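You operate a simulated robot arm through the tools that you are given. There is no shell and no other tool. Be economical: measure what you need, move in short steps, check, and stop when the job is done.

Carry out the task below with a simulated robot arm. There is one attempt and no reset: what you move stays moved.

## Task
Pile blue, yellow, then pink cloths in the jig and square the pile.
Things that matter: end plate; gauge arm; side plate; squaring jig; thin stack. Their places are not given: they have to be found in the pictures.

Only the result counts: the job must be done as asked and must still hold three seconds after the hand-in. Knocking over, shifting, dropping, spilling or breaking anything else fails it. Flat cloth is picked up by pressing the open fingertips on it (5 to 10 N) and closing them slowly along it; thin cloth reads only 2 to 8 mm in the jaws.

## Robot
A 6-joint arm with a two-finger parallel gripper, fixed in place. Base frame: the origin is at the foot of the arm, x ahead of it, y to its left, z up. Lengths are in mm, angles in degrees, forces in N, time in s.
With the tool pointing down near the work surface it reaches from about 100 to 740 mm from the base axis. Its first joint turns from -166.0 to 166.0 degrees. Payload 3.91 kg.
Tool frame: the origin (TCP) lies between the finger pads and is the grasp point; the fingertips stand 30 mm ahead of it; z points along the fingers, y is the line along which they close. The gripper opens to 110 mm. The fingers are 20 mm wide and 10 mm thick; the gripper's body (48 by 112 mm) begins 55 mm behind the TCP.
Orientation is told as [roll, pitch, yaw] about the base's x, y, z axes, in that order, counted from this pose: with the fingers straight down and closing along the base's y, the tool's x points along the base's -x, its y along +y and its z along -z.

## Interface
- The arm moves only by the tool send_rows. Its argument "targets" is a list that holds one entry, the list of rows, each a list of 7 numbers: the shift along the base's x, y, z in units of 25 mm (1.0 is 25 mm), then the turn, a rotation vector about the base's x, y, z in units of 5 degrees (1.0 is 5 degrees), then the opening in per cent of the stroke, from 0 (shut) to 100 (fully open). In form: [[[tx, ty, tz, wx, wy, wz, gripper], ...]]. A call has 1 to 20 rows; each row shifts and turns the commanded pose from where the row before left it. A call with a number of a shift or a turn outside -1 to 1 is refused whole. Each row takes 0.2 s and may step no farther than 50 mm and 8.6 degrees from the row before; otherwise, or with a gripper value out of range, the whole call is refused. Where a pose cannot be reached the arm comes as near as it can. A force on the tool above 80 N (or 10 N above the force at the start of the call, whichever is more), or a blocked arm, ends the call early, and 0.2 s more pass. The fingers move at their own pace (about 45 mm/s each) and stop on an object; they squeeze with about 34 N. The grip force told is the motor's: it shows also when the fingers shut on nothing. Time passes only in rows, and 0.2 s behind the last, so rows that do not move let the fingers close. The reply holds the time, the measured pose of the TCP, the force on the tool along the base axes, the opening and the grip force, in the units named above and with some noise, with the torque about the TCP (base axes, N m) and any sound that the robot's microphone picked up.
- Cameras (640 x 400 px; columns grow to the right, rows downward): "scene" is fixed at [50.8, -500.2, 1353.7]; the picture's right is [0.69, -0.72, 0.00], its down [-0.25, -0.24, -0.94] and it looks along [0.68, 0.65, -0.35] (base axes); focal length 356 px, centre (320, 200). "wrist" rides on the gripper at [71, 22, -107] in the tool frame; the picture's right is [-0.29, 0.96, 0.00], its down [-0.76, -0.23, -0.61] and it looks along [-0.58, -0.18, 0.79] (tool axes); focal length 243 px, centre (320, 200).
- grab_frame(camera): a new picture of that camera. The clock stands still meanwhile.
- move_column(by): slides the trunk up (or, below 0, down) by that many mm; the arm rides with it, the base frame stays. It gives what a move gives, with no picture.
- probe_pixels(camera, pixels): there is no depth. For up to 12 entries [column, row, z] of the newest picture of that camera ("zoom" is the newest enlarged one), the place [x, y] in the base frame at which the ray of that pixel passes the height z, good to about 2 mm. The clock stands still meanwhile.
- enlarge(camera, box): a new picture of the part [left, top, right, bottom] of that camera's present view, enlarged. The clock stands still meanwhile.
- hand_in(): hands the job in; it is judged then, once.

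Go step by step. Measure first, check grasps and placings, and put right what went wrong. The budget is 80 turns and 34 pictures, counting those below and the enlarged ones. Unless the task says otherwise, let go and move clear before handing in, and close with one line.

The tools are called after ">>>" as a command line: name --argument value ..., lists and objects as JSON in quotes. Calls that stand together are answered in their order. send_rows: Moves the arm, as the interface text tells. Its arguments: {"type":"object","properties":{"targets":{"type":"array","items":{"type":"array","items":{"type":"array","items":{"type":"number"}}}}},"required":["targets"]} The other tools are called the same way: move_column (by) slides the trunk up or down; grab_frame (camera) takes a picture; probe_pixels (camera, pixels) gives the place at which the rays of pixels pass given heights; enlarge (camera, box) takes an enlarged picture of a part of a camera's view; hand_in () hands the job in.

At the start:

```text
clock: 0.0
position: [401.7, 112.8, 1187.6]
tool_rot: [0.0, 0.0, 0.0]
wrist_force: [0.3, -0.4, 0.9]
wrist_torque: [0.0, -0.03, -0.01]
width: 110.0
grip_force: 0.1
trunk travel left (down, up): [-525.0, 65.0]
```

scene: 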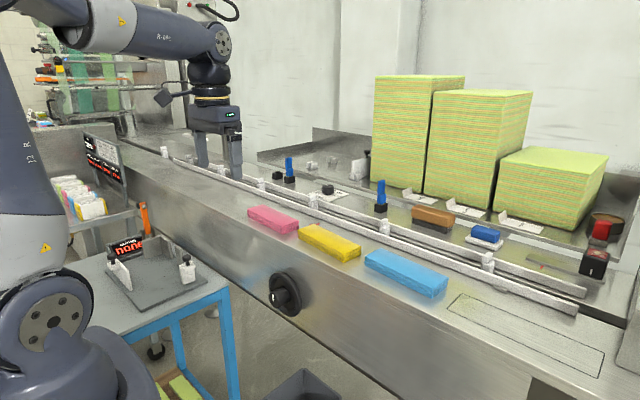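
wrist: 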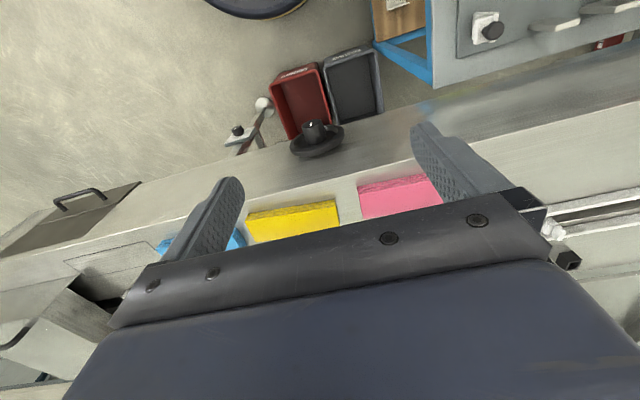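

The scene shows pink (272,220), yellow (330,243), and blue (405,273) cloths on the bench edge and what looks like the jig on the blue table near (155,275). I'll enlarge both.

>>> enlarge --camera "scene" --box '[70, 215, 250, 328]'

>>> enlarge --camera "scene" --box '[230, 180, 470, 330]'

```text
3.54 times, centred on (160, 272) of scene
```

zoom: 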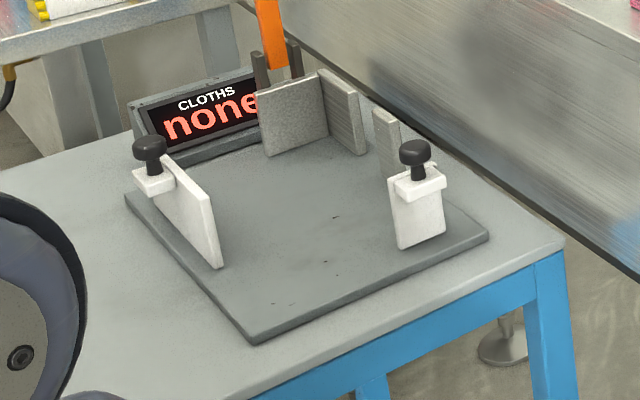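

```text
2.67 times, centred on (350, 255) of scene
```

zoom: 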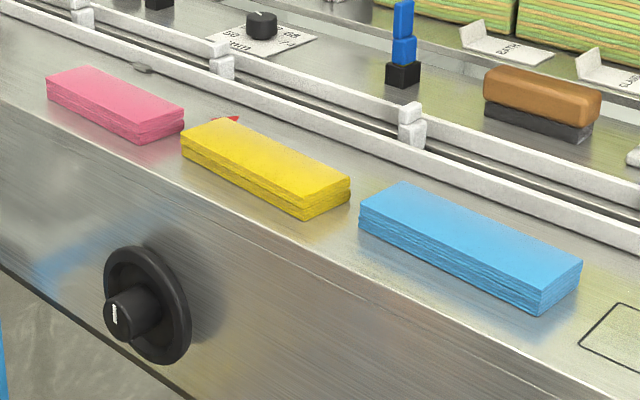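

By triangulating both pictures I put the yellow top near (608, 0, 966). The jig height isn't known yet, so I'll yaw the hand +90° and pull back to bring the jig into the wrist view.

>>> send_rows --targets '[[[-0.25, 0, 0, 0, 0, 1, 100], [-0.25, 0, 0, 0, 0, 1, 100], [-0.25, 0, 0, 0, 0, 1, 100], [-0.25, 0, 0, 0, 0, 1, 100], [-0.25, 0, 0, 0, 0, 1, 100], [-0.25, 0, 0, 0, 0, 1, 100], [-0.25, 0, 0, 0, 0, 1, 100], [-0.25, 0, 0, 0, 0, 1, 100], [-0.25, 0, 0, 0, 0, 1, 100], [-0.25, 0, 0, 0, 0, 1, 100], [-0.25, 0, 0, 0, 0, 1, 100], [-0.25, 0, 0, 0, 0, 1, 100], [-0.25, 0, 0, 0, 0, 1, 100], [-0.25, 0, 0, 0, 0, 1, 100], [-0.25, 0, 0, 0, 0, 1, 100], [-0.25, 0, 0, 0, 0, 1, 100], [-0.25, 0, 0, 0, 0, 1, 100], [-0.25, 0, 0, 0, 0, 1, 100]]]'

>>> grab_frame --camera "wrist"

```text
clock: 3.8
position: [290.7, 112.4, 1187.2]
tool_rot: [0.0, 0.1, 90.2]
wrist_force: [-0.1, -0.1, 0.6]
wrist_torque: [-0.04, 0.0, 0.02]
width: 110.1
grip_force: 0.1
trunk travel left (down, up): [-525.0, 65.0]
```

```text
29 pictures are left
```

wrist: 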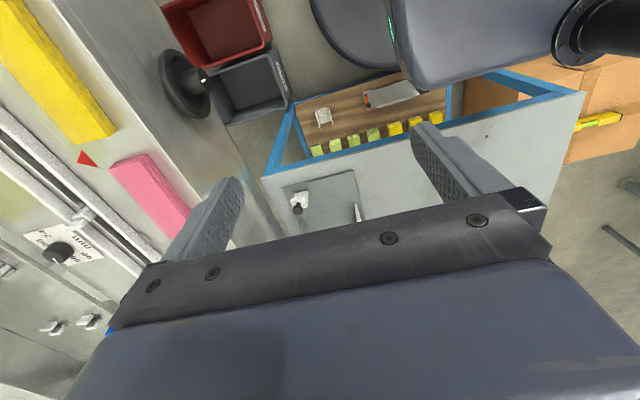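

The jig's near knob shows at (298,205), which puts the jig around (375,480) at z≈770. I'll move the camera over it.

>>> send_rows --targets '[[[0.2, 1, 0, 0, 0, 0, 100], [0.2, 1, 0, 0, 0, 0, 100], [0.2, 1, 0, 0, 0, 0, 100], [0.2, 1, 0, 0, 0, 0, 100], [0.2, 1, 0, 0, 0, 0, 100], [0.2, 1, 0, 0, 0, 0, 100], [0.2, 1, 0, 0, 0, 0, 100], [0.2, 1, 0, 0, 0, 0, 100], [0.2, 1, 0, 0, 0, 0, 100], [0.2, 1, 0, 0, 0, 0, 100], [0.2, 1, 0, 0, 0, 0, 100], [0.2, 1, 0, 0, 0, 0, 100]]]'

>>> grab_frame --camera "wrist"

```text
clock: 6.4
position: [350.8, 413.8, 1188.9]
tool_rot: [0.0, 0.2, 90.0]
wrist_force: [0.3, 0.1, -1.1]
wrist_torque: [0.02, -0.04, 0.0]
width: 110.1
grip_force: 0.1
trunk travel left (down, up): [-525.0, 65.0]
```

```text
28 pictures are left
```

wrist: 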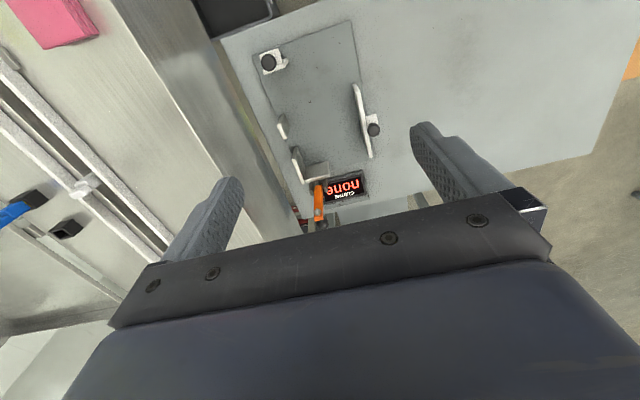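

>>> enlarge --camera "wrist" --box '[220, 20, 420, 145]'

>>> enlarge --camera "wrist" --box '[240, 100, 400, 240]'

```text
3.20 times, centred on (320, 82) of wrist
```

zoom: 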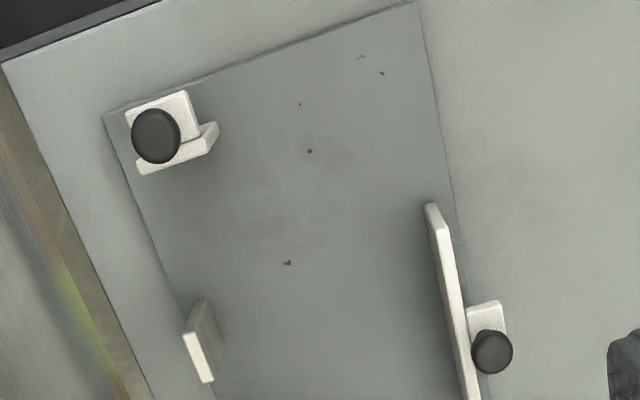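

```text
2.86 times, centred on (320, 170) of wrist
```

zoom: 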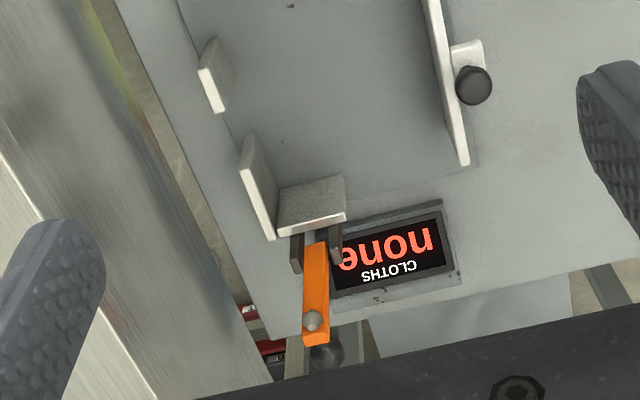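

The jig has fixed plates on the +x side and the +y end, a white side plate on the −x side, and a white end plate on the −y end. The orange gauge arm stands raised, and the display reads "none". I'll probe shared points at several heights to fix the surface levels, and read the bench screen.

>>> probe_pixels --camera "wrist" --pixels '[[252.2, 55.6, 750], [252.2, 55.6, 760], [349, 19.5, 750], [349, 19.5, 760], [354, 84, 755], [354, 84, 800], [371, 156, 755], [371, 156, 800], [304, 183, 755], [304, 183, 800], [329, 175, 800], [267, 62, 800]]'

>>> probe_pixels --camera "scene" --pixels '[[207.4, 281.8, 750], [207.4, 281.8, 760], [142.2, 311.5, 750], [142.2, 311.5, 760], [105, 271, 755], [160, 237, 800], [247, 214, 970], [299, 232, 970], [301, 230, 970], [361, 250, 970], [364, 257, 970], [448, 279, 970]]'

>>> enlarge --camera "scene" --box '[70, 120, 160, 176]'

>>> enlarge --camera "scene" --box '[380, 160, 640, 322]'

```text
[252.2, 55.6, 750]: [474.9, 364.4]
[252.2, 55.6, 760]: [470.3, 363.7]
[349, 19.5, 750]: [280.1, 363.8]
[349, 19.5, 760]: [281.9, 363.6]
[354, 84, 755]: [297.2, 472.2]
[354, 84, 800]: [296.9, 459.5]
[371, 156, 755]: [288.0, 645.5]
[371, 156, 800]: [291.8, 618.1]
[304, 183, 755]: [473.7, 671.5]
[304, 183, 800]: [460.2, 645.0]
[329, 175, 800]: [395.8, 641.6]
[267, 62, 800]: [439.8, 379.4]
```

```text
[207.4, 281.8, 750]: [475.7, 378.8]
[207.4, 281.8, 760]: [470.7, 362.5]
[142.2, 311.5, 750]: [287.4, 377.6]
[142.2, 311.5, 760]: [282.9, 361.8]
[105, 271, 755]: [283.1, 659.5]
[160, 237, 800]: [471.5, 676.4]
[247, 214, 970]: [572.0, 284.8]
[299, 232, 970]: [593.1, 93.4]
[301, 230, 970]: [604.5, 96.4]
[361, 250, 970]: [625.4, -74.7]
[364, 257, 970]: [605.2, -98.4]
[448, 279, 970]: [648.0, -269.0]
```

```text
7.11 times, centred on (115, 148) of scene
```

zoom: 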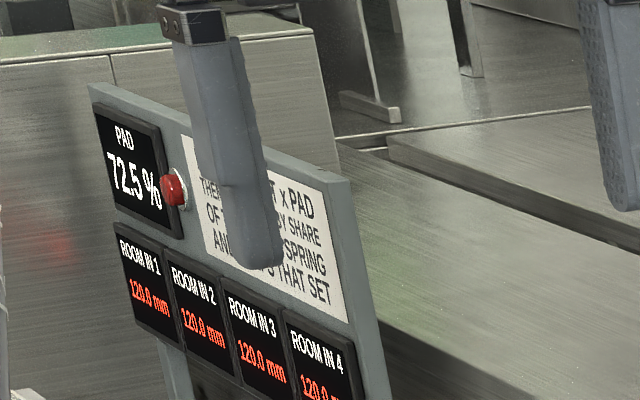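

```text
2.46 times, centred on (510, 241) of scene
```

zoom: 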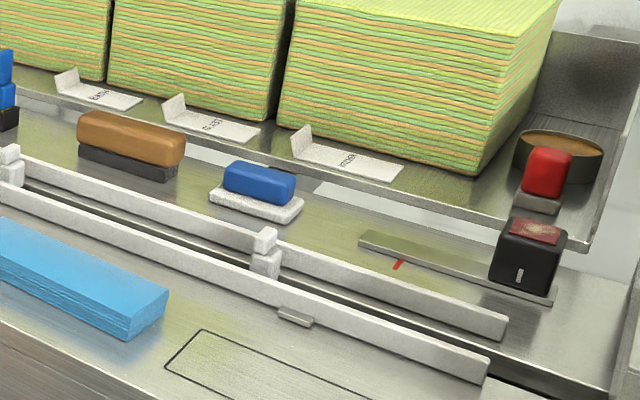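

The jig base top is z≈759, with its plate corners at about (471,363) and (282,363). Next I'll measure the cloth corners and the jig plates.

>>> probe_pixels --camera "scene" --pixels '[[364.6, 260.6, 967], [381.1, 248.3, 967], [448.2, 278.3, 967], [432.5, 289.9, 967], [297.9, 235.1, 967], [313.2, 225, 967], [361.3, 247.5, 967], [344.4, 257.6, 967], [247.3, 213.8, 967], [263, 204.8, 967], [299, 220.5, 967], [283.6, 229.5, 967]]'

>>> probe_pixels --camera "scene" --pixels '[[131.7, 290.3, 759], [115.3, 263, 759], [182.3, 285.5, 759], [194.5, 281.8, 759], [145.3, 259.3, 759], [161, 251.8, 759], [173.7, 258.7, 759], [105, 271.5, 759], [90.9, 270, 759], [131.7, 274, 800], [117, 254, 800], [161, 235, 800]]'

```text
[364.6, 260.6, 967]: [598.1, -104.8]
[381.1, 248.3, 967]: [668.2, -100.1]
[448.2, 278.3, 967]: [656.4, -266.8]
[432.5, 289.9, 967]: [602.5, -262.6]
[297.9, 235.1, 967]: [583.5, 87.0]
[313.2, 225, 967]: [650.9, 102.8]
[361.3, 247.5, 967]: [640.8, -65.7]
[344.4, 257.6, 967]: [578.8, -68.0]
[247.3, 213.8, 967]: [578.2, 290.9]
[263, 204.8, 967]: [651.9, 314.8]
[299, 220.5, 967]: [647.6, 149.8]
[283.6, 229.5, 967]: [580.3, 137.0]
```

```text
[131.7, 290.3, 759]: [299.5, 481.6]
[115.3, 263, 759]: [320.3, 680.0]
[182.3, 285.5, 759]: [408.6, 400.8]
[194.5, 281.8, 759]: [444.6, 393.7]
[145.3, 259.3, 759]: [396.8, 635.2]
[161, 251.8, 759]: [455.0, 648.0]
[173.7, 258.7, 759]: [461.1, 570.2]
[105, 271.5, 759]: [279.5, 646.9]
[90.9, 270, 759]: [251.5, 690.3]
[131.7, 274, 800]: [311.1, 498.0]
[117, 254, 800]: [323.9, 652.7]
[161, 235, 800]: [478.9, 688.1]
```

The cloths measure about 65 × 160 × 20 mm lying along y on a bench at z≈947. The jig's target corner is near (456, 640). I'll fly the camera over blue for an accurate view.

>>> send_rows --targets '[[[0.44, -1, 0, 0, 0, 0, 100], [0.44, -1, 0, 0, 0, 0, 100], [0.44, -1, 0, 0, 0, 0, 100], [0.44, -1, 0, 0, 0, 0, 100], [0.44, -1, 0, 0, 0, 0, 100], [0.44, -1, 0, 0, 0, 0, 100], [0.44, -1, 0, 0, 0, 0, 100], [0.44, -1, 0, 0, 0, 0, 100], [0.44, -1, 0, 0, 0, 0, 100], [0.44, -1, 0, 0, 0, 0, 100], [0.44, -1, 0, 0, 0, 0, 100], [0.44, -1, 0, 0, 0, 0, 100], [0.44, -1, 0, 0, 0, 0, 100]]]'

>>> send_rows --targets '[[[0.44, -1, 0, 0, 0, 0, 100], [0.44, -1, 0, 0, 0, 0, 100], [0.44, -1, 0, 0, 0, 0, 100], [0.44, -1, 0, 0, 0, 0, 100], [0.44, -1, 0, 0, 0, 0, 100], [0.44, -1, 0, 0, 0, 0, 100], [0.44, -1, 0, 0, 0, 0, 100], [0.44, -1, 0, 0, 0, 0, 100], [0.44, -1, 0, 0, 0, 0, 100], [0.44, -1, 0, 0, 0, 0, 100], [0.44, -1, 0, 0, 0, 0, 100], [0.44, -1, 0, 0, 0, 0, 100]]]'

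>>> grab_frame --camera "wrist"

```text
clock: 9.2
position: [492.5, 87.8, 1186.8]
tool_rot: [-0.1, 0.0, 90.1]
wrist_force: [-0.6, -1.0, -0.2]
wrist_torque: [0.02, -0.01, 0.01]
width: 110.1
grip_force: 0.0
trunk travel left (down, up): [-525.0, 65.0]
```

```text
clock: 11.8
position: [625.6, -212.7, 1186.3]
tool_rot: [0.1, 0.1, 89.9]
wrist_force: [0.2, -0.2, -0.3]
wrist_torque: [-0.01, 0.01, 0.01]
width: 109.9
grip_force: 0.0
trunk travel left (down, up): [-525.0, 65.0]
```

```text
23 pictures are left
```

wrist: 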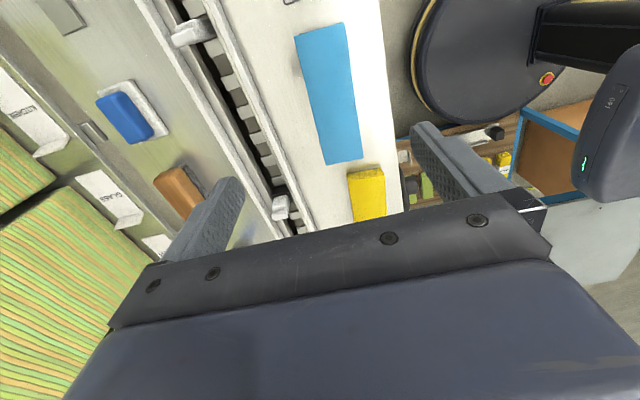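

Blue's top spans (294,35), (344,23), (362,159), (326,164). I'll probe those along with the near rail edge and the yellow end.

>>> probe_pixels --camera "wrist" --pixels '[[294, 36, 967], [344, 23, 967], [362, 159, 967], [326, 164, 967], [347, 175, 967], [383, 168, 967], [252, 80, 948], [285, 155, 948], [252, 80, 975], [294, 36, 960], [362, 159, 960], [383, 60, 948]]'

```text
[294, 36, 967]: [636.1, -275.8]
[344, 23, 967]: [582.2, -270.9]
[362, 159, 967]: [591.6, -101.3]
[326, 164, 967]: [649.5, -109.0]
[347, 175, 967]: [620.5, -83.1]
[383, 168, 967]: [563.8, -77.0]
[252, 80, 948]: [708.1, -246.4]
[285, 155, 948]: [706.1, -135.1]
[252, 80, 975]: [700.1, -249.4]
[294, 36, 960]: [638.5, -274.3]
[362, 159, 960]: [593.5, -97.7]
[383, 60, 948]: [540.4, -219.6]
```

Comparing the two cameras puts blue's top nearer z≈980, centred near (611,-193) and tilted about -3.8°. I'll align over it, straddle it, and stop just above its top.

>>> send_rows --targets '[[[-0.3, 0.4, -1, 0, 0, -0.4, 82], [-0.28, 0.39, -1, 0, 0, -0.36, 82], [0, 0, -1, 0, 0, 0, 82], [0, 0, -1, 0, 0, 0, 82], [0, 0, -1, 0, 0, 0, 82], [0, 0, -1, 0, 0, 0, 82], [0, 0, -0.7, 0, 0, 0, 82]]]'

>>> grab_frame --camera "wrist"

```text
clock: 13.4
position: [609.6, -190.5, 1022.7]
tool_rot: [0.0, 0.0, 86.2]
wrist_force: [0.5, -0.2, -0.4]
wrist_torque: [0.0, -0.03, 0.0]
width: 90.2
grip_force: 0.1
trunk travel left (down, up): [-525.0, 65.0]
```

```text
22 pictures are left
```

wrist: 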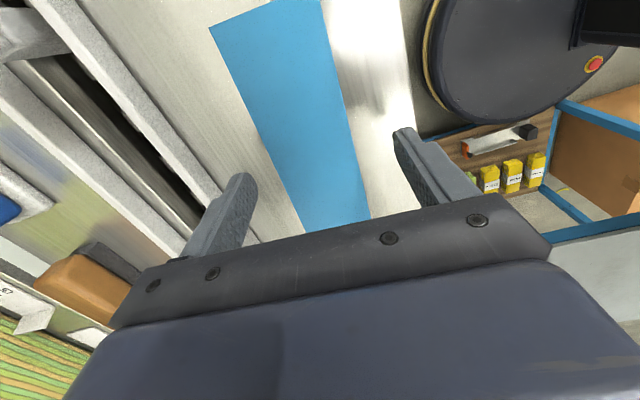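

>>> probe_pixels --camera "wrist" --pixels '[[209, 30, 967], [209, 30, 979], [252, 115, 967], [252, 115, 979], [341, 95, 967], [341, 95, 979], [300, 225, 979], [371, 217, 979], [370, 217, 967], [240, 180, 993], [403, 130, 993]]'

```text
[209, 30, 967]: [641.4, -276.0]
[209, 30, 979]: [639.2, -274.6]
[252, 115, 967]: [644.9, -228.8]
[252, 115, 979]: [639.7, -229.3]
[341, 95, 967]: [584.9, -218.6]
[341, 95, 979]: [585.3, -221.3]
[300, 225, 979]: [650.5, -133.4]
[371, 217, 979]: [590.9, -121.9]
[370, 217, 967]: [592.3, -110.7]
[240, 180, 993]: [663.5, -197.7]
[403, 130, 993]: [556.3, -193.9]
```

Blue's edges sit at x≈587 and 644.5, so I'll shift +5 mm and descend in small steps toward the bench.

>>> send_rows --targets '[[[0.2, 0, 0, 0, 0, 0, 82], [0, 0, -0.5, 0, 0, 0, 82], [0, 0, -0.4, 0, 0, 0, 82], [0, 0, 0, 0, 0, 0, 82]]]'

>>> send_rows --targets '[[[0, 0, -0.16, 0, 0, 0, 82], [0, 0, 0, 0, 0, 0, 82]]]'

>>> send_rows --targets '[[[0, 0, -0.12, 0, 0, 0, 82], [0, 0, 0, 0, 0, 0, 82]]]'

```text
clock: 14.4
position: [615.0, -193.5, 999.4]
tool_rot: [-0.1, -0.1, 86.3]
wrist_force: [0.0, 0.5, 0.6]
wrist_torque: [-0.01, -0.02, 0.02]
width: 90.2
grip_force: 0.0
trunk travel left (down, up): [-525.0, 65.0]
```

```text
clock: 15.0
position: [616.6, -193.8, 995.6]
tool_rot: [0.0, 0.1, 86.2]
wrist_force: [-0.1, -0.4, 0.8]
wrist_torque: [0.0, 0.01, 0.02]
width: 89.8
grip_force: 0.0
trunk travel left (down, up): [-525.0, 65.0]
```

```text
clock: 15.6
position: [615.9, -193.1, 991.4]
tool_rot: [0.1, 0.0, 86.2]
wrist_force: [-0.2, -0.2, 0.8]
wrist_torque: [0.02, 0.01, 0.0]
width: 90.1
grip_force: 0.2
trunk travel left (down, up): [-525.0, 65.0]
```

Tips are at z≈961 with no contact yet, so I'll keep going down in 2–3 mm steps.

>>> send_rows --targets '[[[0, 0, -0.1, 0, 0, 0, 82], [0, 0, 0, 0, 0, 0, 82]]]'

>>> send_rows --targets '[[[0, 0, -0.1, 0, 0, 0, 82], [0, 0, 0, 0, 0, 0, 82]]]'

>>> send_rows --targets '[[[0, 0, -0.08, 0, 0, 0, 82], [0, 0, 0, 0, 0, 0, 82]]]'

```text
clock: 16.2
position: [615.4, -192.9, 989.9]
tool_rot: [-0.1, 0.0, 86.2]
wrist_force: [-0.1, -1.2, 8.7]
wrist_torque: [0.08, 0.43, 0.09]
width: 90.2
grip_force: 0.0
trunk travel left (down, up): [-525.0, 65.0]
```

```text
clock: 16.8
position: [615.1, -192.0, 990.9]
tool_rot: [-0.4, 0.0, 86.2]
wrist_force: [1.5, -3.0, 35.4]
wrist_torque: [0.2, 1.66, 0.09]
width: 89.1
grip_force: 0.0
trunk travel left (down, up): [-525.0, 65.0]
```

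```text
clock: 17.4
position: [613.7, -193.0, 989.7]
tool_rot: [-0.7, 0.2, 86.1]
wrist_force: [3.0, -5.2, 51.7]
wrist_torque: [0.29, 2.51, 0.19]
width: 88.4
grip_force: 0.1
trunk travel left (down, up): [-525.0, 65.0]
```

Contact came at TCP z≈990, so the bench is at about 960. I'll rise clear of it and close on blue.

>>> send_rows --targets '[[[0, 0, 0.27, 0, 0, 0, 82], [0, 0, 0, 0, 0, 0, 70], [0, 0, 0, 0, 0, 0, 60], [0, 0, 0, 0, 0, 0, 50], [0, 0, 0, 0, 0, 0, 45], [0, 0, 0, 0, 0, 0, 40], [0, 0, 0, 0, 0, 0, 35], [0, 0, 0, 0, 0, 0, 35]]]'

>>> grab_frame --camera "wrist"

```text
clock: 19.2
position: [613.7, -191.9, 990.2]
tool_rot: [0.1, -0.1, 86.2]
wrist_force: [1.3, 2.6, 2.9]
wrist_torque: [0.09, -0.13, 0.06]
width: 54.5
grip_force: 34.0
trunk travel left (down, up): [-525.0, 65.0]
```

```text
21 pictures are left
```

wrist: 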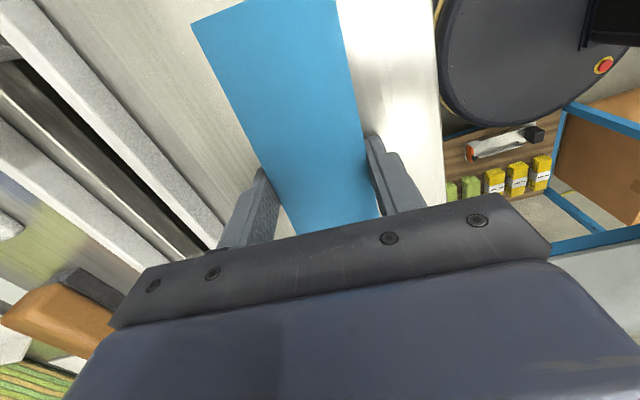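

Blue is gripped at 54.5 mm with 34 N. I'll lift it, square the yaw, and carry it toward the jig.

>>> send_rows --targets '[[[0, 0, 0.5, 0, 0, 0, 35], [0, 0, 1, 0, 0, 0, 35], [0, 0, 1, 0, 0, 0, 35], [0, 0, 1, 0, 0, 0, 35], [0, 0, 1, 0, 0, 0.4, 35], [0, 0, 1, 0, 0, 0.36, 35], [0, 0, 0.5, 0, 0, 0, 35], [0, 0, 0, 0, 0, 0, 35]]]'

>>> grab_frame --camera "wrist"

```text
clock: 21.0
position: [616.0, -190.4, 1139.8]
tool_rot: [0.1, 0.0, 89.9]
wrist_force: [0.7, 0.3, 0.2]
wrist_torque: [0.04, 0.01, 0.02]
width: 54.4
grip_force: 33.2
trunk travel left (down, up): [-525.0, 65.0]
```

```text
20 pictures are left
```

wrist: 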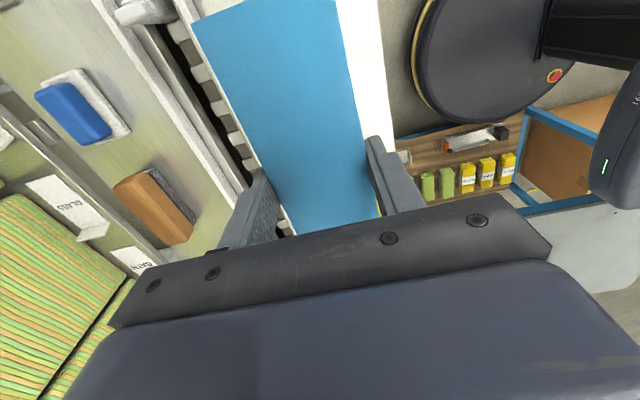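

Blue is held straight. I'll carry it over to the jig and probe where its rear corners are.

>>> probe_pixels --camera "wrist" --pixels '[[193, 22, 1130], [240, 0, 1130], [333, 2, 1130], [380, 215, 1130]]'

>>> send_rows --targets '[[[-0.32, 1, 0, 0, 0, 0, 35], [-0.32, 1, 0, 0, 0, 0, 35], [-0.32, 1, 0, 0, 0, 0, 35], [-0.32, 1, 0, 0, 0, 0, 35], [-0.32, 1, 0, 0, 0, 0, 35], [-0.32, 1, 0, 0, 0, 0, 35], [-0.32, 1, 0, 0, 0, 0, 35], [-0.32, 1, 0, 0, 0, 0, 35], [-0.32, 1, 0, 0, 0, 0, 35], [-0.32, 1, 0, 0, 0, 0, 35], [-0.32, 1, 0, 0, 0, 0, 35], [-0.32, 1, 0, 0, 0, 0, 35], [-0.32, 1, 0, 0, 0, 0, 35], [-0.32, 1, 0, 0, 0, 0, 35], [-0.32, 1, 0, 0, 0, 0, 35], [-0.32, 1, 0, 0, 0, 0, 35], [-0.32, 1, 0, 0, 0, 0, 35], [-0.32, 1, 0, 0, 0, 0, 35], [-0.32, 1, 0, 0, 0, 0, 35], [-0.32, 1, 0, 0, 0, 0, 35]]]'

>>> send_rows --targets '[[[-0.16, 1, 0, 0, 0, 0, 35], [-0.16, 1, 0, 0, 0, 0, 35], [-0.16, 1, 0, 0, 0, 0, 35], [-0.16, 1, 0, 0, 0, 0, 35], [-0.16, 1, 0, 0, 0, 0, 35], [-0.16, 1, 0, 0, 0, 0, 35], [-0.16, 1, 0, 0, 0, 0, 35], [-0.16, 1, 0, 0, 0, 0, 35], [0, 0, 0, 0, 0, 0, 35]]]'

```text
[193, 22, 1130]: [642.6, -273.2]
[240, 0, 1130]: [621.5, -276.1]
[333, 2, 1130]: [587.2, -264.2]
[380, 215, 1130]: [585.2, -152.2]
```

```text
clock: 25.2
position: [456.3, 310.1, 1142.1]
tool_rot: [0.0, 0.0, 90.0]
wrist_force: [0.1, 0.5, 0.1]
wrist_torque: [-0.01, -0.01, -0.01]
width: 54.6
grip_force: 34.4
trunk travel left (down, up): [-525.0, 65.0]
```

```text
clock: 27.2
position: [423.3, 510.9, 1142.4]
tool_rot: [0.0, 0.0, 89.9]
wrist_force: [-0.1, -0.1, -0.1]
wrist_torque: [-0.01, 0.01, -0.01]
width: 54.2
grip_force: 33.8
trunk travel left (down, up): [-525.0, 65.0]
```

At (423,511), blue spans y≈428–593. I'll lower the trunk 255 mm and then check alignment just above the plates.

>>> move_column --by -255

>>> send_rows --targets '[[[0, 0.96, 0, 0, 0, 0, 35], [0, 0, 0, 0, 0, 0, 35]]]'

>>> enlarge --camera "scene" --box '[70, 205, 250, 318]'

>>> grab_frame --camera "wrist"

```text
clock: 29.8
position: [424.5, 508.4, 888.1]
tool_rot: [0.0, 0.0, 90.0]
wrist_force: [0.5, 0.6, -0.4]
wrist_torque: [0.01, -0.01, -0.03]
width: 54.5
grip_force: 33.9
trunk travel left (down, up): [-270.0, 320.0]
```

```text
clock: 30.4
position: [424.3, 533.0, 887.1]
tool_rot: [0.0, 0.0, 90.0]
wrist_force: [-0.7, 0.2, -0.5]
wrist_torque: [0.01, 0.02, 0.05]
width: 54.5
grip_force: 33.9
trunk travel left (down, up): [-270.0, 320.0]
```

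```text
3.54 times, centred on (160, 262) of scene
```

zoom: 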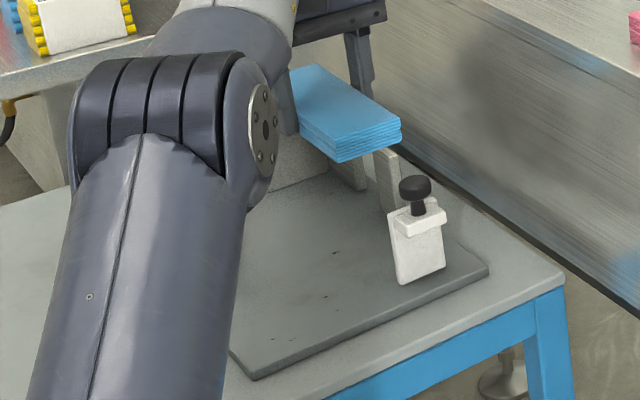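

```text
18 pictures are left
```

wrist: 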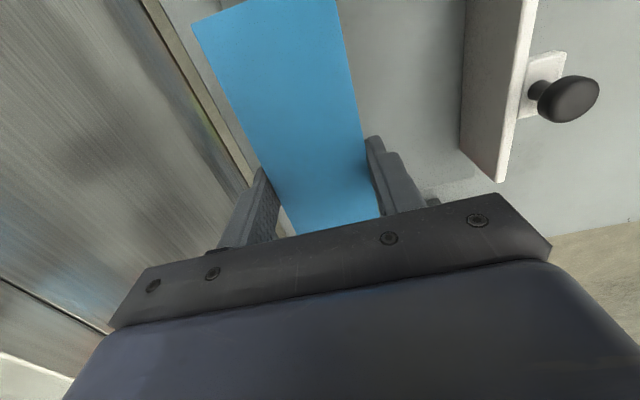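

I'll verify the gap between the two fixed side plates where the finger must go, using the scene pixels from the first zoom.

>>> probe_pixels --camera "scene" --pixels '[[167.6, 257.4, 760], [172.5, 259.3, 760], [175.8, 246, 830], [165.5, 241.5, 830], [170.5, 241, 830], [160, 235, 830], [161, 254.5, 760], [145, 260, 760], [143.5, 241.5, 830], [182.3, 253.5, 830]]'

>>> probe_pixels --camera "wrist" --pixels '[[193, 22, 877], [333, 2, 877], [536, 0, 830], [515, 40, 830], [503, 182, 830], [462, 150, 760], [570, 98, 830], [570, 98, 845]]'

```text
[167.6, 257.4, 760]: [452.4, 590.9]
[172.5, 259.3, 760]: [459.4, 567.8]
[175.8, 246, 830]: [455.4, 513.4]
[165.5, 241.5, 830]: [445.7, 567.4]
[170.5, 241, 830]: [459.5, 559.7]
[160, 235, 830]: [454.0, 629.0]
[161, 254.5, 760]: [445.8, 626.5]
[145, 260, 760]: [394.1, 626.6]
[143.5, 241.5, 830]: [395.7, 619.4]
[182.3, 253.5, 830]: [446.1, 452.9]
```

```text
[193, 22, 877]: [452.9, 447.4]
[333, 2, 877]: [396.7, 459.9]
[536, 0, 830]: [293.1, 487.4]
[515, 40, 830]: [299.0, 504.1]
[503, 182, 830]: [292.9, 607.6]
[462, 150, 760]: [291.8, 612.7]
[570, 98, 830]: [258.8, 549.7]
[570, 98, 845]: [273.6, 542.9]
```

The fixed faces are at x≈454 and y≈625, with the finger gap at y≈513–567. I'll shift x −5 and y +2 and lower to near the base.

>>> send_rows --targets '[[[-0.2, 0.1, -0.3, 0, 0, 0, 35], [0, 0, -0.5, 0, 0, 0, 35], [0, 0, -0.5, 0, 0, 0, 35], [0, 0, -0.5, 0, 0, 0, 35], [0, 0, -0.5, 0, 0, 0, 35], [0, 0, -0.5, 0, 0, 0, 35], [0, 0, -0.5, 0, 0, 0, 35], [0, 0, -0.2, 0, 0, 0, 35], [0, 0, 0, 0, 0, 0, 35]]]'

>>> send_rows --targets '[[[0, 0, -0.12, 0, 0, 0, 35], [0, 0, 0, 0, 0, 0, 35]]]'

>>> send_rows --targets '[[[0, 0, -0.1, 0, 0, 0, 35], [0, 0, 0, 0, 0, 0, 35]]]'

```text
clock: 32.4
position: [418.3, 534.3, 799.8]
tool_rot: [0.0, -0.1, 90.0]
wrist_force: [-0.4, -0.7, -0.8]
wrist_torque: [-0.02, -0.03, 0.01]
width: 54.6
grip_force: 34.3
trunk travel left (down, up): [-270.0, 320.0]
```

```text
clock: 33.0
position: [418.5, 535.2, 797.7]
tool_rot: [0.1, 0.0, 90.0]
wrist_force: [0.1, -0.2, 0.0]
wrist_torque: [0.01, 0.0, 0.03]
width: 54.5
grip_force: 33.8
trunk travel left (down, up): [-270.0, 320.0]
```

```text
clock: 33.6
position: [418.0, 535.7, 795.5]
tool_rot: [-0.1, 0.0, 90.0]
wrist_force: [0.8, 0.6, 2.2]
wrist_torque: [-0.03, 0.06, -0.03]
width: 54.5
grip_force: 34.0
trunk travel left (down, up): [-270.0, 320.0]
```

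>>> send_rows --targets '[[[0, 0, -0.08, 0, 0, 0, 35], [0, 0, 0, 0, 0, 0, 35]]]'

>>> enlarge --camera "scene" --box '[120, 215, 240, 290]'

```text
clock: 34.2
position: [418.0, 535.8, 794.9]
tool_rot: [-0.2, -0.1, 89.9]
wrist_force: [-0.9, -4.1, 13.6]
wrist_torque: [-0.3, 0.47, 0.15]
width: 54.6
grip_force: 33.6
trunk travel left (down, up): [-270.0, 320.0]
```

```text
5.33 times, centred on (180, 252) of scene
```

zoom: 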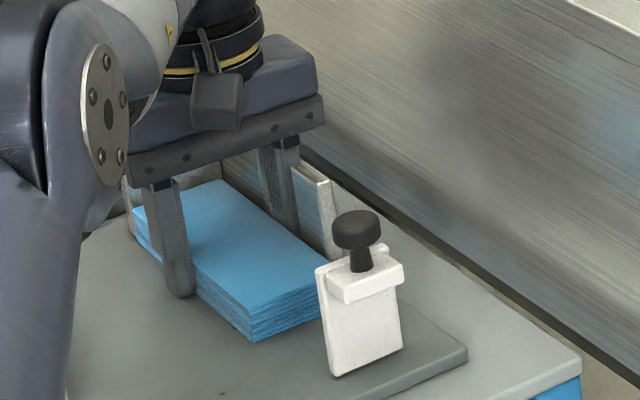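

Blue is sitting flat on the jig base with contact at 13 N. I'll open modestly and rise.

>>> send_rows --targets '[[[0, 0, 0.06, 0, 0, 0, 50], [0, 0, 0, 0, 0, 0, 60], [0, 0, 0, 0, 0, 0, 66], [0, 0, 0.4, 0, 0, 0, 66], [0, 0, 1, 0, 0, 0, 66], [0, 0, 1, 0, 0, 0, 66], [0, 0, 1, 0, 0, 0, 66], [0, 0, 0.6, 0, 0, 0, 66]]]'

>>> move_column --by 255

>>> enlarge --camera "scene" --box '[70, 205, 250, 318]'

```text
clock: 36.0
position: [419.1, 532.3, 894.4]
tool_rot: [0.0, 0.1, 90.0]
wrist_force: [0.0, 0.0, -0.3]
wrist_torque: [0.02, -0.01, 0.0]
width: 72.5
grip_force: 0.1
trunk travel left (down, up): [-270.0, 320.0]
```

```text
clock: 38.6
position: [418.3, 532.7, 1148.9]
tool_rot: [0.0, 0.0, 90.0]
wrist_force: [0.1, 1.1, 0.7]
wrist_torque: [0.01, 0.01, 0.0]
width: 72.6
grip_force: 0.0
trunk travel left (down, up): [-525.0, 65.0]
```

```text
3.54 times, centred on (160, 262) of scene
```

zoom: 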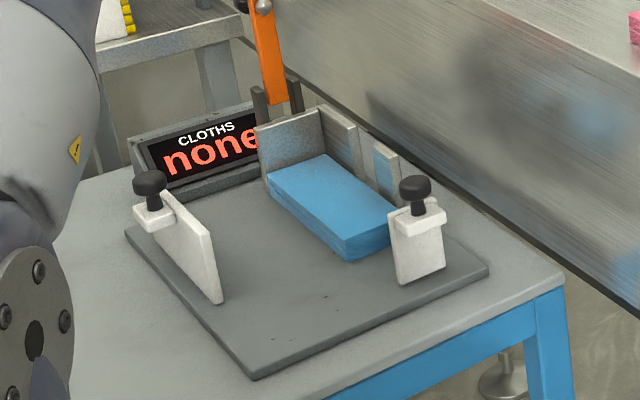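

Blue lies squarely in the jig. Next is yellow at about (595,-2), so I'll fly there and look.

>>> send_rows --targets '[[[0.3, -1, 0, 0, 0, 0, 82], [0.3, -1, 0, 0, 0, 0, 82], [0.3, -1, 0, 0, 0, 0, 82], [0.3, -1, 0, 0, 0, 0, 82], [0.3, -1, 0, 0, 0, 0, 82], [0.3, -1, 0, 0, 0, 0, 82], [0.3, -1, 0, 0, 0, 0, 82], [0.3, -1, 0, 0, 0, 0, 82], [0.3, -1, 0, 0, 0, 0, 82], [0.3, -1, 0, 0, 0, 0, 82], [0.3, -1, 0, 0, 0, 0, 82]]]'

>>> send_rows --targets '[[[0.3, -1, 0, 0, 0, 0, 82], [0.3, -1, 0, 0, 0, 0, 82], [0.3, -1, 0, 0, 0, 0, 82], [0.3, -1, 0, 0, 0, 0, 82], [0.3, -1, 0, 0, 0, 0, 82], [0.3, -1, 0, 0, 0, 0, 82], [0.3, -1, 0, 0, 0, 0, 82], [0.3, -1, 0, 0, 0, 0, 82], [0.3, -1, 0, 0, 0, 0, 82], [0.3, -1, 0, 0, 0, 0, 82], [0.3, -1, 0, 0, 0, 0, 82], [0, 0, 0, 0, 0, 0, 82]]]'

>>> grab_frame --camera "wrist"

```text
clock: 41.0
position: [500.8, 257.5, 1148.8]
tool_rot: [0.0, 0.0, 90.0]
wrist_force: [-0.3, -0.7, 0.5]
wrist_torque: [0.02, -0.01, -0.02]
width: 90.3
grip_force: 0.1
trunk travel left (down, up): [-525.0, 65.0]
```

```text
clock: 43.6
position: [584.1, -18.0, 1146.9]
tool_rot: [0.0, 0.0, 90.0]
wrist_force: [0.3, -1.1, -0.3]
wrist_torque: [0.01, 0.0, -0.02]
width: 90.4
grip_force: 0.2
trunk travel left (down, up): [-525.0, 65.0]
```

```text
15 pictures are left
```

wrist: 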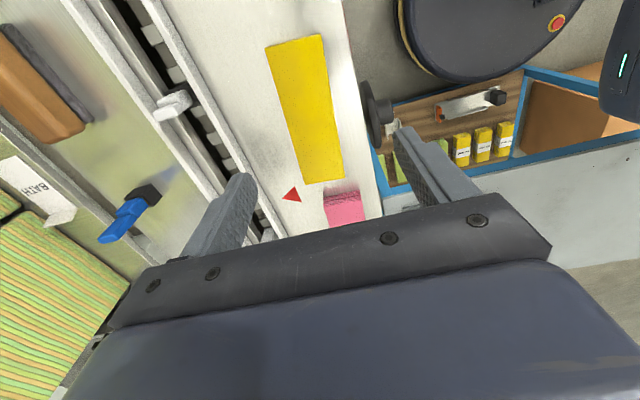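

>>> probe_pixels --camera "wrist" --pixels '[[266, 48, 980], [322, 34, 980], [344, 178, 980], [304, 184, 980], [324, 194, 980], [360, 188, 980]]'

```text
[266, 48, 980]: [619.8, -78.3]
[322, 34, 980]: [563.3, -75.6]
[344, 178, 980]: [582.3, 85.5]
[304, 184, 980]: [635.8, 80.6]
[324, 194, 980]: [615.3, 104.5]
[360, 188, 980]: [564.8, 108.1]
```

Yellow is centred at about (600,3) and tilted about -5°. I'll align and descend to just above the bench.

>>> send_rows --targets '[[[0.35, 0.42, -0.6, 0, 0, -0.52, 82], [0.3, 0.42, -1, 0, 0, -0.52, 82], [0, 0, -1, 0, 0, 0, 82], [0, 0, -1, 0, 0, 0, 82], [0, 0, -1, 0, 0, 0, 82], [0, 0, -0.6, 0, 0, 0, 82], [0, 0, -0.4, 0, 0, 0, 82], [0, 0, -0.3, 0, 0, 0, 82], [0, 0, 0, 0, 0, 0, 82]]]'

```text
clock: 45.6
position: [599.6, 3.1, 1000.5]
tool_rot: [0.0, 0.1, 84.8]
wrist_force: [0.8, 0.5, -0.2]
wrist_torque: [-0.01, -0.01, 0.0]
width: 90.3
grip_force: 0.2
trunk travel left (down, up): [-525.0, 65.0]
```

>>> send_rows --targets '[[[0, 0, -0.2, 0, 0, 0, 82], [0, 0, -0.1, 0, 0, 0, 82], [0, 0, 0, 0, 0, 0, 82]]]'

>>> grab_frame --camera "wrist"

```text
clock: 46.4
position: [600.2, 3.8, 994.5]
tool_rot: [0.0, 0.1, 84.8]
wrist_force: [-0.9, 1.1, 0.0]
wrist_torque: [0.03, -0.01, -0.03]
width: 90.2
grip_force: 0.0
trunk travel left (down, up): [-525.0, 65.0]
```

```text
14 pictures are left
```

wrist: 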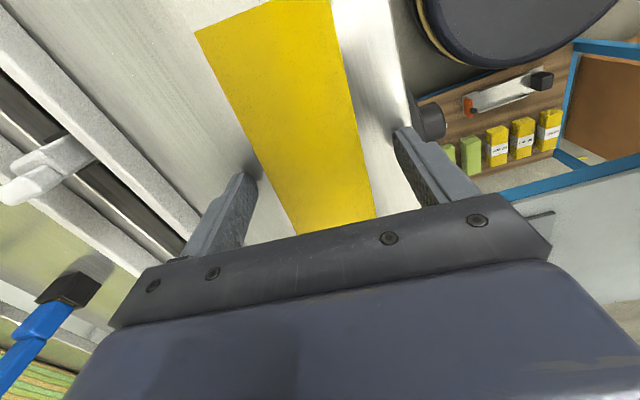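

Yellow lies centred between the fingers. I'll go down another 2 mm, close, and lift.

>>> send_rows --targets '[[[0, 0, -0.1, 0, 0, 0, 70], [0, 0, 0, 0, 0, 0, 60], [0, 0, 0, 0, 0, 0, 50], [0, 0, 0, 0, 0, 0, 45], [0, 0, 0, 0, 0, 0, 40], [0, 0, 0, 0, 0, 0, 35], [0, 0, 0, 0, 0, 0, 35]]]'

>>> send_rows --targets '[[[0, 0, 0.5, 0, 0, 0, 35], [0, 0, 1, 0, 0, 0, 35], [0, 0, 1, 0, 0, 0, 35], [0, 0, 1, 0, 0, 0, 35], [0, 0, 1, 0, 0, 0.52, 35], [0, 0, 1, 0, 0, 0.52, 35], [0, 0, 0.5, 0, 0, 0, 35], [0, 0, 0, 0, 0, 0, 35]]]'

>>> grab_frame --camera "wrist"

```text
clock: 48.0
position: [599.9, 4.1, 991.7]
tool_rot: [0.0, 0.0, 84.8]
wrist_force: [-0.2, -1.3, -0.8]
wrist_torque: [0.0, -0.01, -0.01]
width: 54.5
grip_force: 34.2
trunk travel left (down, up): [-525.0, 65.0]
```

```text
clock: 49.8
position: [597.6, 4.3, 1139.5]
tool_rot: [0.0, -0.1, 90.0]
wrist_force: [0.5, 0.3, -0.2]
wrist_torque: [0.01, -0.01, 0.05]
width: 54.8
grip_force: 33.9
trunk travel left (down, up): [-525.0, 65.0]
```

```text
13 pictures are left
```

wrist: 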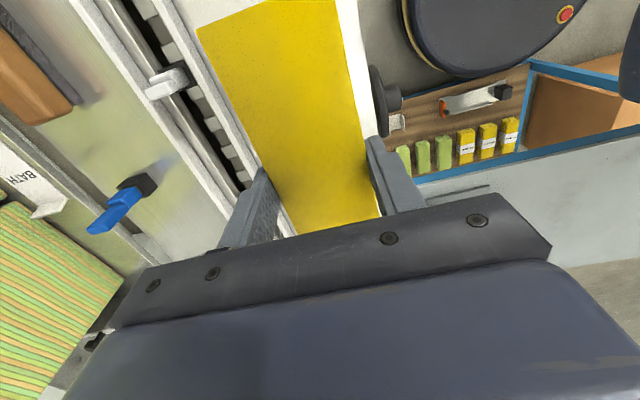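

Yellow is held the same way as blue. I'll carry it to (418,534) and lower the trunk.

>>> send_rows --targets '[[[-0.326, 0.963, 0, 0, 0, 0, 35], [-0.326, 0.963, 0, 0, 0, 0, 35], [-0.326, 0.963, 0, 0, 0, 0, 35], [-0.326, 0.963, 0, 0, 0, 0, 35], [-0.326, 0.963, 0, 0, 0, 0, 35], [-0.326, 0.963, 0, 0, 0, 0, 35], [-0.326, 0.963, 0, 0, 0, 0, 35], [-0.326, 0.963, 0, 0, 0, 0, 35], [-0.326, 0.963, 0, 0, 0, 0, 35], [-0.326, 0.963, 0, 0, 0, 0, 35], [-0.326, 0.963, 0, 0, 0, 0, 35]]]'

>>> send_rows --targets '[[[-0.326, 0.963, 0, 0, 0, 0, 35], [-0.326, 0.963, 0, 0, 0, 0, 35], [-0.326, 0.963, 0, 0, 0, 0, 35], [-0.326, 0.963, 0, 0, 0, 0, 35], [-0.326, 0.963, 0, 0, 0, 0, 35], [-0.326, 0.963, 0, 0, 0, 0, 35], [-0.326, 0.963, 0, 0, 0, 0, 35], [-0.326, 0.963, 0, 0, 0, 0, 35], [-0.326, 0.963, 0, 0, 0, 0, 35], [-0.326, 0.963, 0, 0, 0, 0, 35], [-0.326, 0.963, 0, 0, 0, 0, 35], [0, 0, 0, 0, 0, 0, 35]]]'

>>> move_column --by -255

```text
clock: 52.2
position: [508.9, 269.6, 1141.5]
tool_rot: [0.0, 0.0, 90.0]
wrist_force: [-0.1, 0.3, -0.2]
wrist_torque: [0.03, 0.02, -0.06]
width: 54.3
grip_force: 34.1
trunk travel left (down, up): [-525.0, 65.0]
```

```text
clock: 54.8
position: [418.5, 533.5, 1142.4]
tool_rot: [0.0, 0.0, 90.0]
wrist_force: [0.7, 0.4, -0.5]
wrist_torque: [-0.01, 0.03, -0.02]
width: 54.4
grip_force: 33.7
trunk travel left (down, up): [-525.0, 65.0]
```

```text
clock: 57.5
position: [418.1, 533.7, 886.3]
tool_rot: [-0.1, 0.0, 89.9]
wrist_force: [-0.3, -0.1, -0.4]
wrist_torque: [0.02, -0.03, -0.04]
width: 54.5
grip_force: 34.1
trunk travel left (down, up): [-270.0, 320.0]
```

Blue's release was at z≈795, so yellow should land at about 815. I'll lower to 819 and then step down.

>>> send_rows --targets '[[[0, 0.06, -0.5, 0, 0, 0, 35], [0, 0, -0.5, 0, 0, 0, 35], [0, 0, -0.5, 0, 0, 0, 35], [0, 0, -0.5, 0, 0, 0, 35], [0, 0, -0.5, 0, 0, 0, 35], [0, 0, -0.2, 0, 0, 0, 35], [0, 0, 0, 0, 0, 0, 35]]]'

>>> send_rows --targets '[[[0, 0, -0.1, 0, 0, 0, 35], [0, 0, 0, 0, 0, 0, 35]]]'

>>> send_rows --targets '[[[0, 0, -0.08, 0, 0, 0, 35], [0, 0, 0, 0, 0, 0, 35]]]'

```text
clock: 59.1
position: [420.9, 536.0, 819.9]
tool_rot: [-0.1, -0.2, 90.0]
wrist_force: [-0.3, -0.2, 7.6]
wrist_torque: [-0.15, 0.04, 0.0]
width: 54.5
grip_force: 33.4
trunk travel left (down, up): [-270.0, 320.0]
```

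```text
clock: 59.7
position: [419.6, 534.2, 818.9]
tool_rot: [-0.3, -0.2, 90.0]
wrist_force: [3.1, 2.1, 22.2]
wrist_torque: [-0.23, 0.0, 0.0]
width: 54.7
grip_force: 34.1
trunk travel left (down, up): [-270.0, 320.0]
```

```text
clock: 60.3
position: [418.6, 534.9, 819.7]
tool_rot: [-0.3, -0.2, 90.0]
wrist_force: [2.0, 2.3, 31.7]
wrist_torque: [0.02, 0.05, 0.01]
width: 54.4
grip_force: 34.1
trunk travel left (down, up): [-270.0, 320.0]
```

Yellow rests evenly on blue at z≈820. I'll release, rise and check.

>>> send_rows --targets '[[[0, 0, 0.12, 0, 0, 0, 35], [0, 0, 0, 0, 0, 0, 50], [0, 0, 0, 0, 0, 0, 60], [0, 0, 0, 0, 0, 0, 66], [0, 0, 0.4, 0, 0, 0, 66], [0, 0, 1, 0, 0, 0, 66], [0, 0, 1, 0, 0, 0, 66], [0, 0, 0.6, 0, 0, 0, 66]]]'

>>> move_column --by 255

>>> enlarge --camera "scene" --box '[70, 205, 250, 318]'

```text
clock: 62.1
position: [418.4, 533.7, 893.5]
tool_rot: [-0.1, 0.1, 90.1]
wrist_force: [0.8, 0.1, -0.4]
wrist_torque: [0.0, -0.03, 0.01]
width: 72.6
grip_force: 0.1
trunk travel left (down, up): [-270.0, 320.0]
```

```text
clock: 64.7
position: [418.8, 536.5, 1147.7]
tool_rot: [0.0, 0.0, 90.0]
wrist_force: [-0.9, 0.6, 0.9]
wrist_torque: [0.01, -0.01, -0.01]
width: 72.5
grip_force: 0.1
trunk travel left (down, up): [-525.0, 65.0]
```

```text
3.54 times, centred on (160, 262) of scene
```

zoom: 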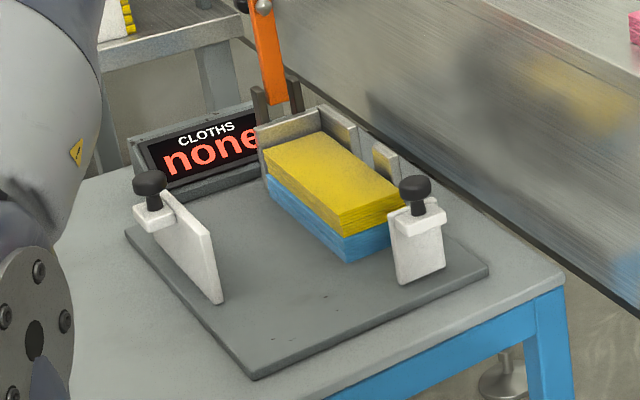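

Yellow is neatly on blue. Pink is next, near (596,200).

>>> send_rows --targets '[[[0.448, -0.96, 0, 0, 0, 0, 82], [0.448, -0.96, 0, 0, 0, 0, 82], [0.448, -0.96, 0, 0, 0, 0, 82], [0.448, -0.96, 0, 0, 0, 0, 82], [0.448, -0.96, 0, 0, 0, 0, 82], [0.448, -0.96, 0, 0, 0, 0, 82], [0.448, -0.96, 0, 0, 0, 0, 82], [0.448, -0.96, 0, 0, 0, 0, 82], [0.448, -0.96, 0, 0, 0, 0, 82], [0.448, -0.96, 0, 0, 0, 0, 82], [0.448, -0.96, 0, 0, 0, 0, 82], [0.448, -0.96, 0, 0, 0, 0, 82], [0.448, -0.96, 0, 0, 0, 0, 82], [0.448, -0.96, 0, 0, 0, 0, 82], [0.448, -0.96, 0, 0, 0, 0, 82], [0, 0, 0, 0, 0, 0, 82]]]'

>>> grab_frame --camera "wrist"

```text
clock: 68.1
position: [588.6, 171.9, 1151.0]
tool_rot: [0.0, 0.0, 90.0]
wrist_force: [-0.1, 0.1, 0.2]
wrist_torque: [0.0, -0.03, 0.01]
width: 90.1
grip_force: 0.0
trunk travel left (down, up): [-525.0, 65.0]
```

```text
11 pictures are left
```

wrist: 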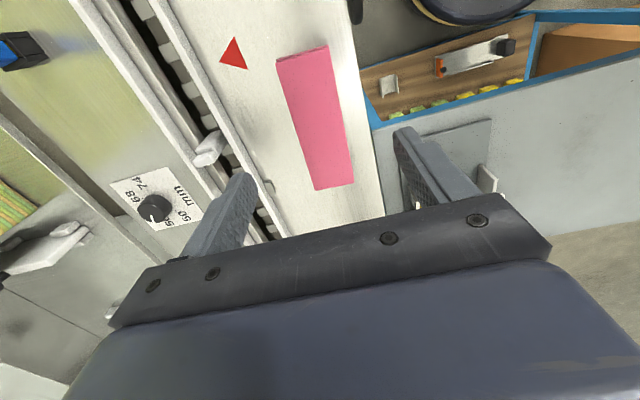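

>>> probe_pixels --camera "wrist" --pixels '[[276, 60, 980], [329, 46, 980], [354, 183, 980], [314, 190, 980], [262, 185, 960]]'

```text
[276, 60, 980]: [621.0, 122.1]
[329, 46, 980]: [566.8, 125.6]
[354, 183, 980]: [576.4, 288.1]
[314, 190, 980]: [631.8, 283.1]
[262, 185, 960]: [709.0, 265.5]
```

Pink is centred at about (599,205) and tilted about -4°. I'll align, descend, close and lift.

>>> send_rows --targets '[[[0.22, 0.66, -0.6, 0, 0, -0.39, 82], [0.2, 0.66, -1, 0, 0, -0.39, 82], [0, 0, -1, 0, 0, 0, 82], [0, 0, -1, 0, 0, 0, 82], [0, 0, -1, 0, 0, 0, 82], [0, 0, -0.6, 0, 0, 0, 82], [0, 0, -0.5, 0, 0, 0, 82], [0, 0, -0.45, 0, 0, 0, 82], [0, 0, -0.08, 0, 0, 0, 82], [0, 0, 0, 0, 0, 0, 82]]]'

>>> grab_frame --camera "wrist"

```text
clock: 70.3
position: [598.6, 208.8, 993.2]
tool_rot: [0.0, -0.1, 86.1]
wrist_force: [-0.4, 0.7, 0.2]
wrist_torque: [0.03, -0.02, 0.02]
width: 90.4
grip_force: 0.1
trunk travel left (down, up): [-525.0, 65.0]
```

```text
10 pictures are left
```

wrist: 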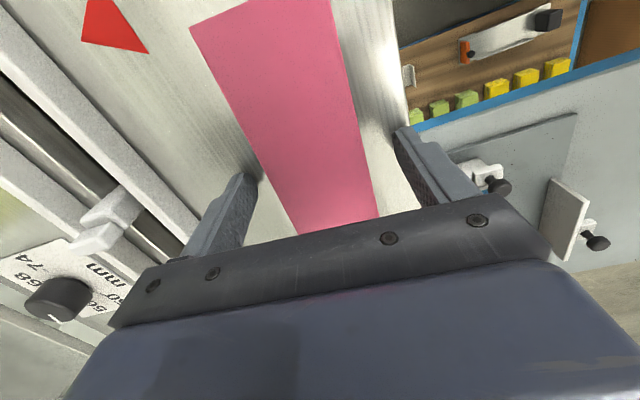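

>>> send_rows --targets '[[[0, -0.12, -0.05, 0, 0, 0, 70], [0, 0, 0, 0, 0, 0, 60], [0, 0, 0, 0, 0, 0, 50], [0, 0, 0, 0, 0, 0, 45], [0, 0, 0, 0, 0, 0, 40], [0, 0, 0, 0, 0, 0, 35], [0, 0, 0, 0, 0, 0, 35]]]'

>>> send_rows --targets '[[[0, 0, 0.5, 0, 0, 0, 35], [0, 0, 1, 0, 0, 0, 35], [0, 0, 1, 0, 0, 0, 35], [0, 0, 1, 0, 0, 0, 35], [0, 0, 1, 0, 0, 0.39, 35], [0, 0, 1, 0, 0, 0.39, 35], [0, 0, 0.5, 0, 0, 0, 35], [0, 0, 0, 0, 0, 0, 35]]]'

```text
clock: 71.9
position: [597.5, 206.2, 991.3]
tool_rot: [0.0, 0.1, 86.1]
wrist_force: [0.0, -0.6, 0.1]
wrist_torque: [-0.04, 0.02, 0.01]
width: 54.4
grip_force: 34.0
trunk travel left (down, up): [-525.0, 65.0]
```

```text
clock: 73.7
position: [597.3, 205.5, 1141.8]
tool_rot: [0.0, 0.0, 90.1]
wrist_force: [-0.4, -0.3, 0.1]
wrist_torque: [0.01, 0.01, 0.0]
width: 54.3
grip_force: 33.9
trunk travel left (down, up): [-525.0, 65.0]
```

Pink is held at 54.3 mm. I'll carry it to the jig and lower the trunk partway.

>>> send_rows --targets '[[[-0.511, 0.94, 0, 0, 0, 0, 35], [-0.511, 0.94, 0, 0, 0, 0, 35], [-0.511, 0.94, 0, 0, 0, 0, 35], [-0.511, 0.94, 0, 0, 0, 0, 35], [-0.511, 0.94, 0, 0, 0, 0, 35], [-0.511, 0.94, 0, 0, 0, 0, 35], [-0.511, 0.94, 0, 0, 0, 0, 35], [-0.511, 0.94, 0, 0, 0, 0, 35], [-0.511, 0.94, 0, 0, 0, 0, 35], [-0.511, 0.94, 0, 0, 0, 0, 35], [-0.511, 0.94, 0, 0, 0, 0, 35], [-0.511, 0.94, 0, 0, 0, 0, 35], [-0.511, 0.94, 0, 0, 0, 0, 35], [-0.511, 0.94, 0, 0, 0, 0, 35], [0, 0, 0, 0, 0, 0, 35]]]'

>>> move_column --by -255

>>> send_rows --targets '[[[0, 0, -0.5, 0, 0, 0, 35], [0, 0, -0.5, 0, 0, 0, 35], [0, 0, -0.4, 0, 0, 0, 35], [0, 0, 0, 0, 0, 0, 35]]]'

```text
clock: 76.9
position: [418.0, 535.8, 1141.0]
tool_rot: [0.0, 0.0, 90.0]
wrist_force: [-0.4, -0.4, -0.5]
wrist_torque: [-0.01, 0.04, 0.0]
width: 54.5
grip_force: 33.2
trunk travel left (down, up): [-525.0, 65.0]
```

```text
clock: 79.5
position: [419.5, 535.1, 885.6]
tool_rot: [0.0, 0.1, 89.9]
wrist_force: [0.4, -0.4, 0.0]
wrist_torque: [0.03, -0.03, -0.01]
width: 54.3
grip_force: 33.9
trunk travel left (down, up): [-270.0, 320.0]
```

```text
clock: 80.5
position: [418.0, 534.9, 849.8]
tool_rot: [0.1, 0.0, 90.0]
wrist_force: [0.5, -0.1, -1.4]
wrist_torque: [0.0, 0.03, -0.01]
width: 54.5
grip_force: 33.9
trunk travel left (down, up): [-270.0, 320.0]
```

>>> send_rows --targets '[[[0, 0, -0.14, 0, 0, 0, 35], [0, 0, 0, 0, 0, 0, 35]]]'

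>>> send_rows --targets '[[[0, 0, -0.1, 0, 0, 0, 35], [0, 0, 0, 0, 0, 0, 35]]]'

```text
clock: 81.1
position: [418.9, 534.3, 846.8]
tool_rot: [0.1, 0.0, 90.0]
wrist_force: [0.2, 0.1, -0.3]
wrist_torque: [-0.04, -0.04, -0.03]
width: 54.7
grip_force: 34.0
trunk travel left (down, up): [-270.0, 320.0]
```

```text
clock: 81.7
position: [418.4, 534.7, 845.0]
tool_rot: [-0.1, -0.1, 90.0]
wrist_force: [0.7, -0.1, -0.1]
wrist_torque: [-0.02, 0.01, -0.01]
width: 54.4
grip_force: 34.7
trunk travel left (down, up): [-270.0, 320.0]
```

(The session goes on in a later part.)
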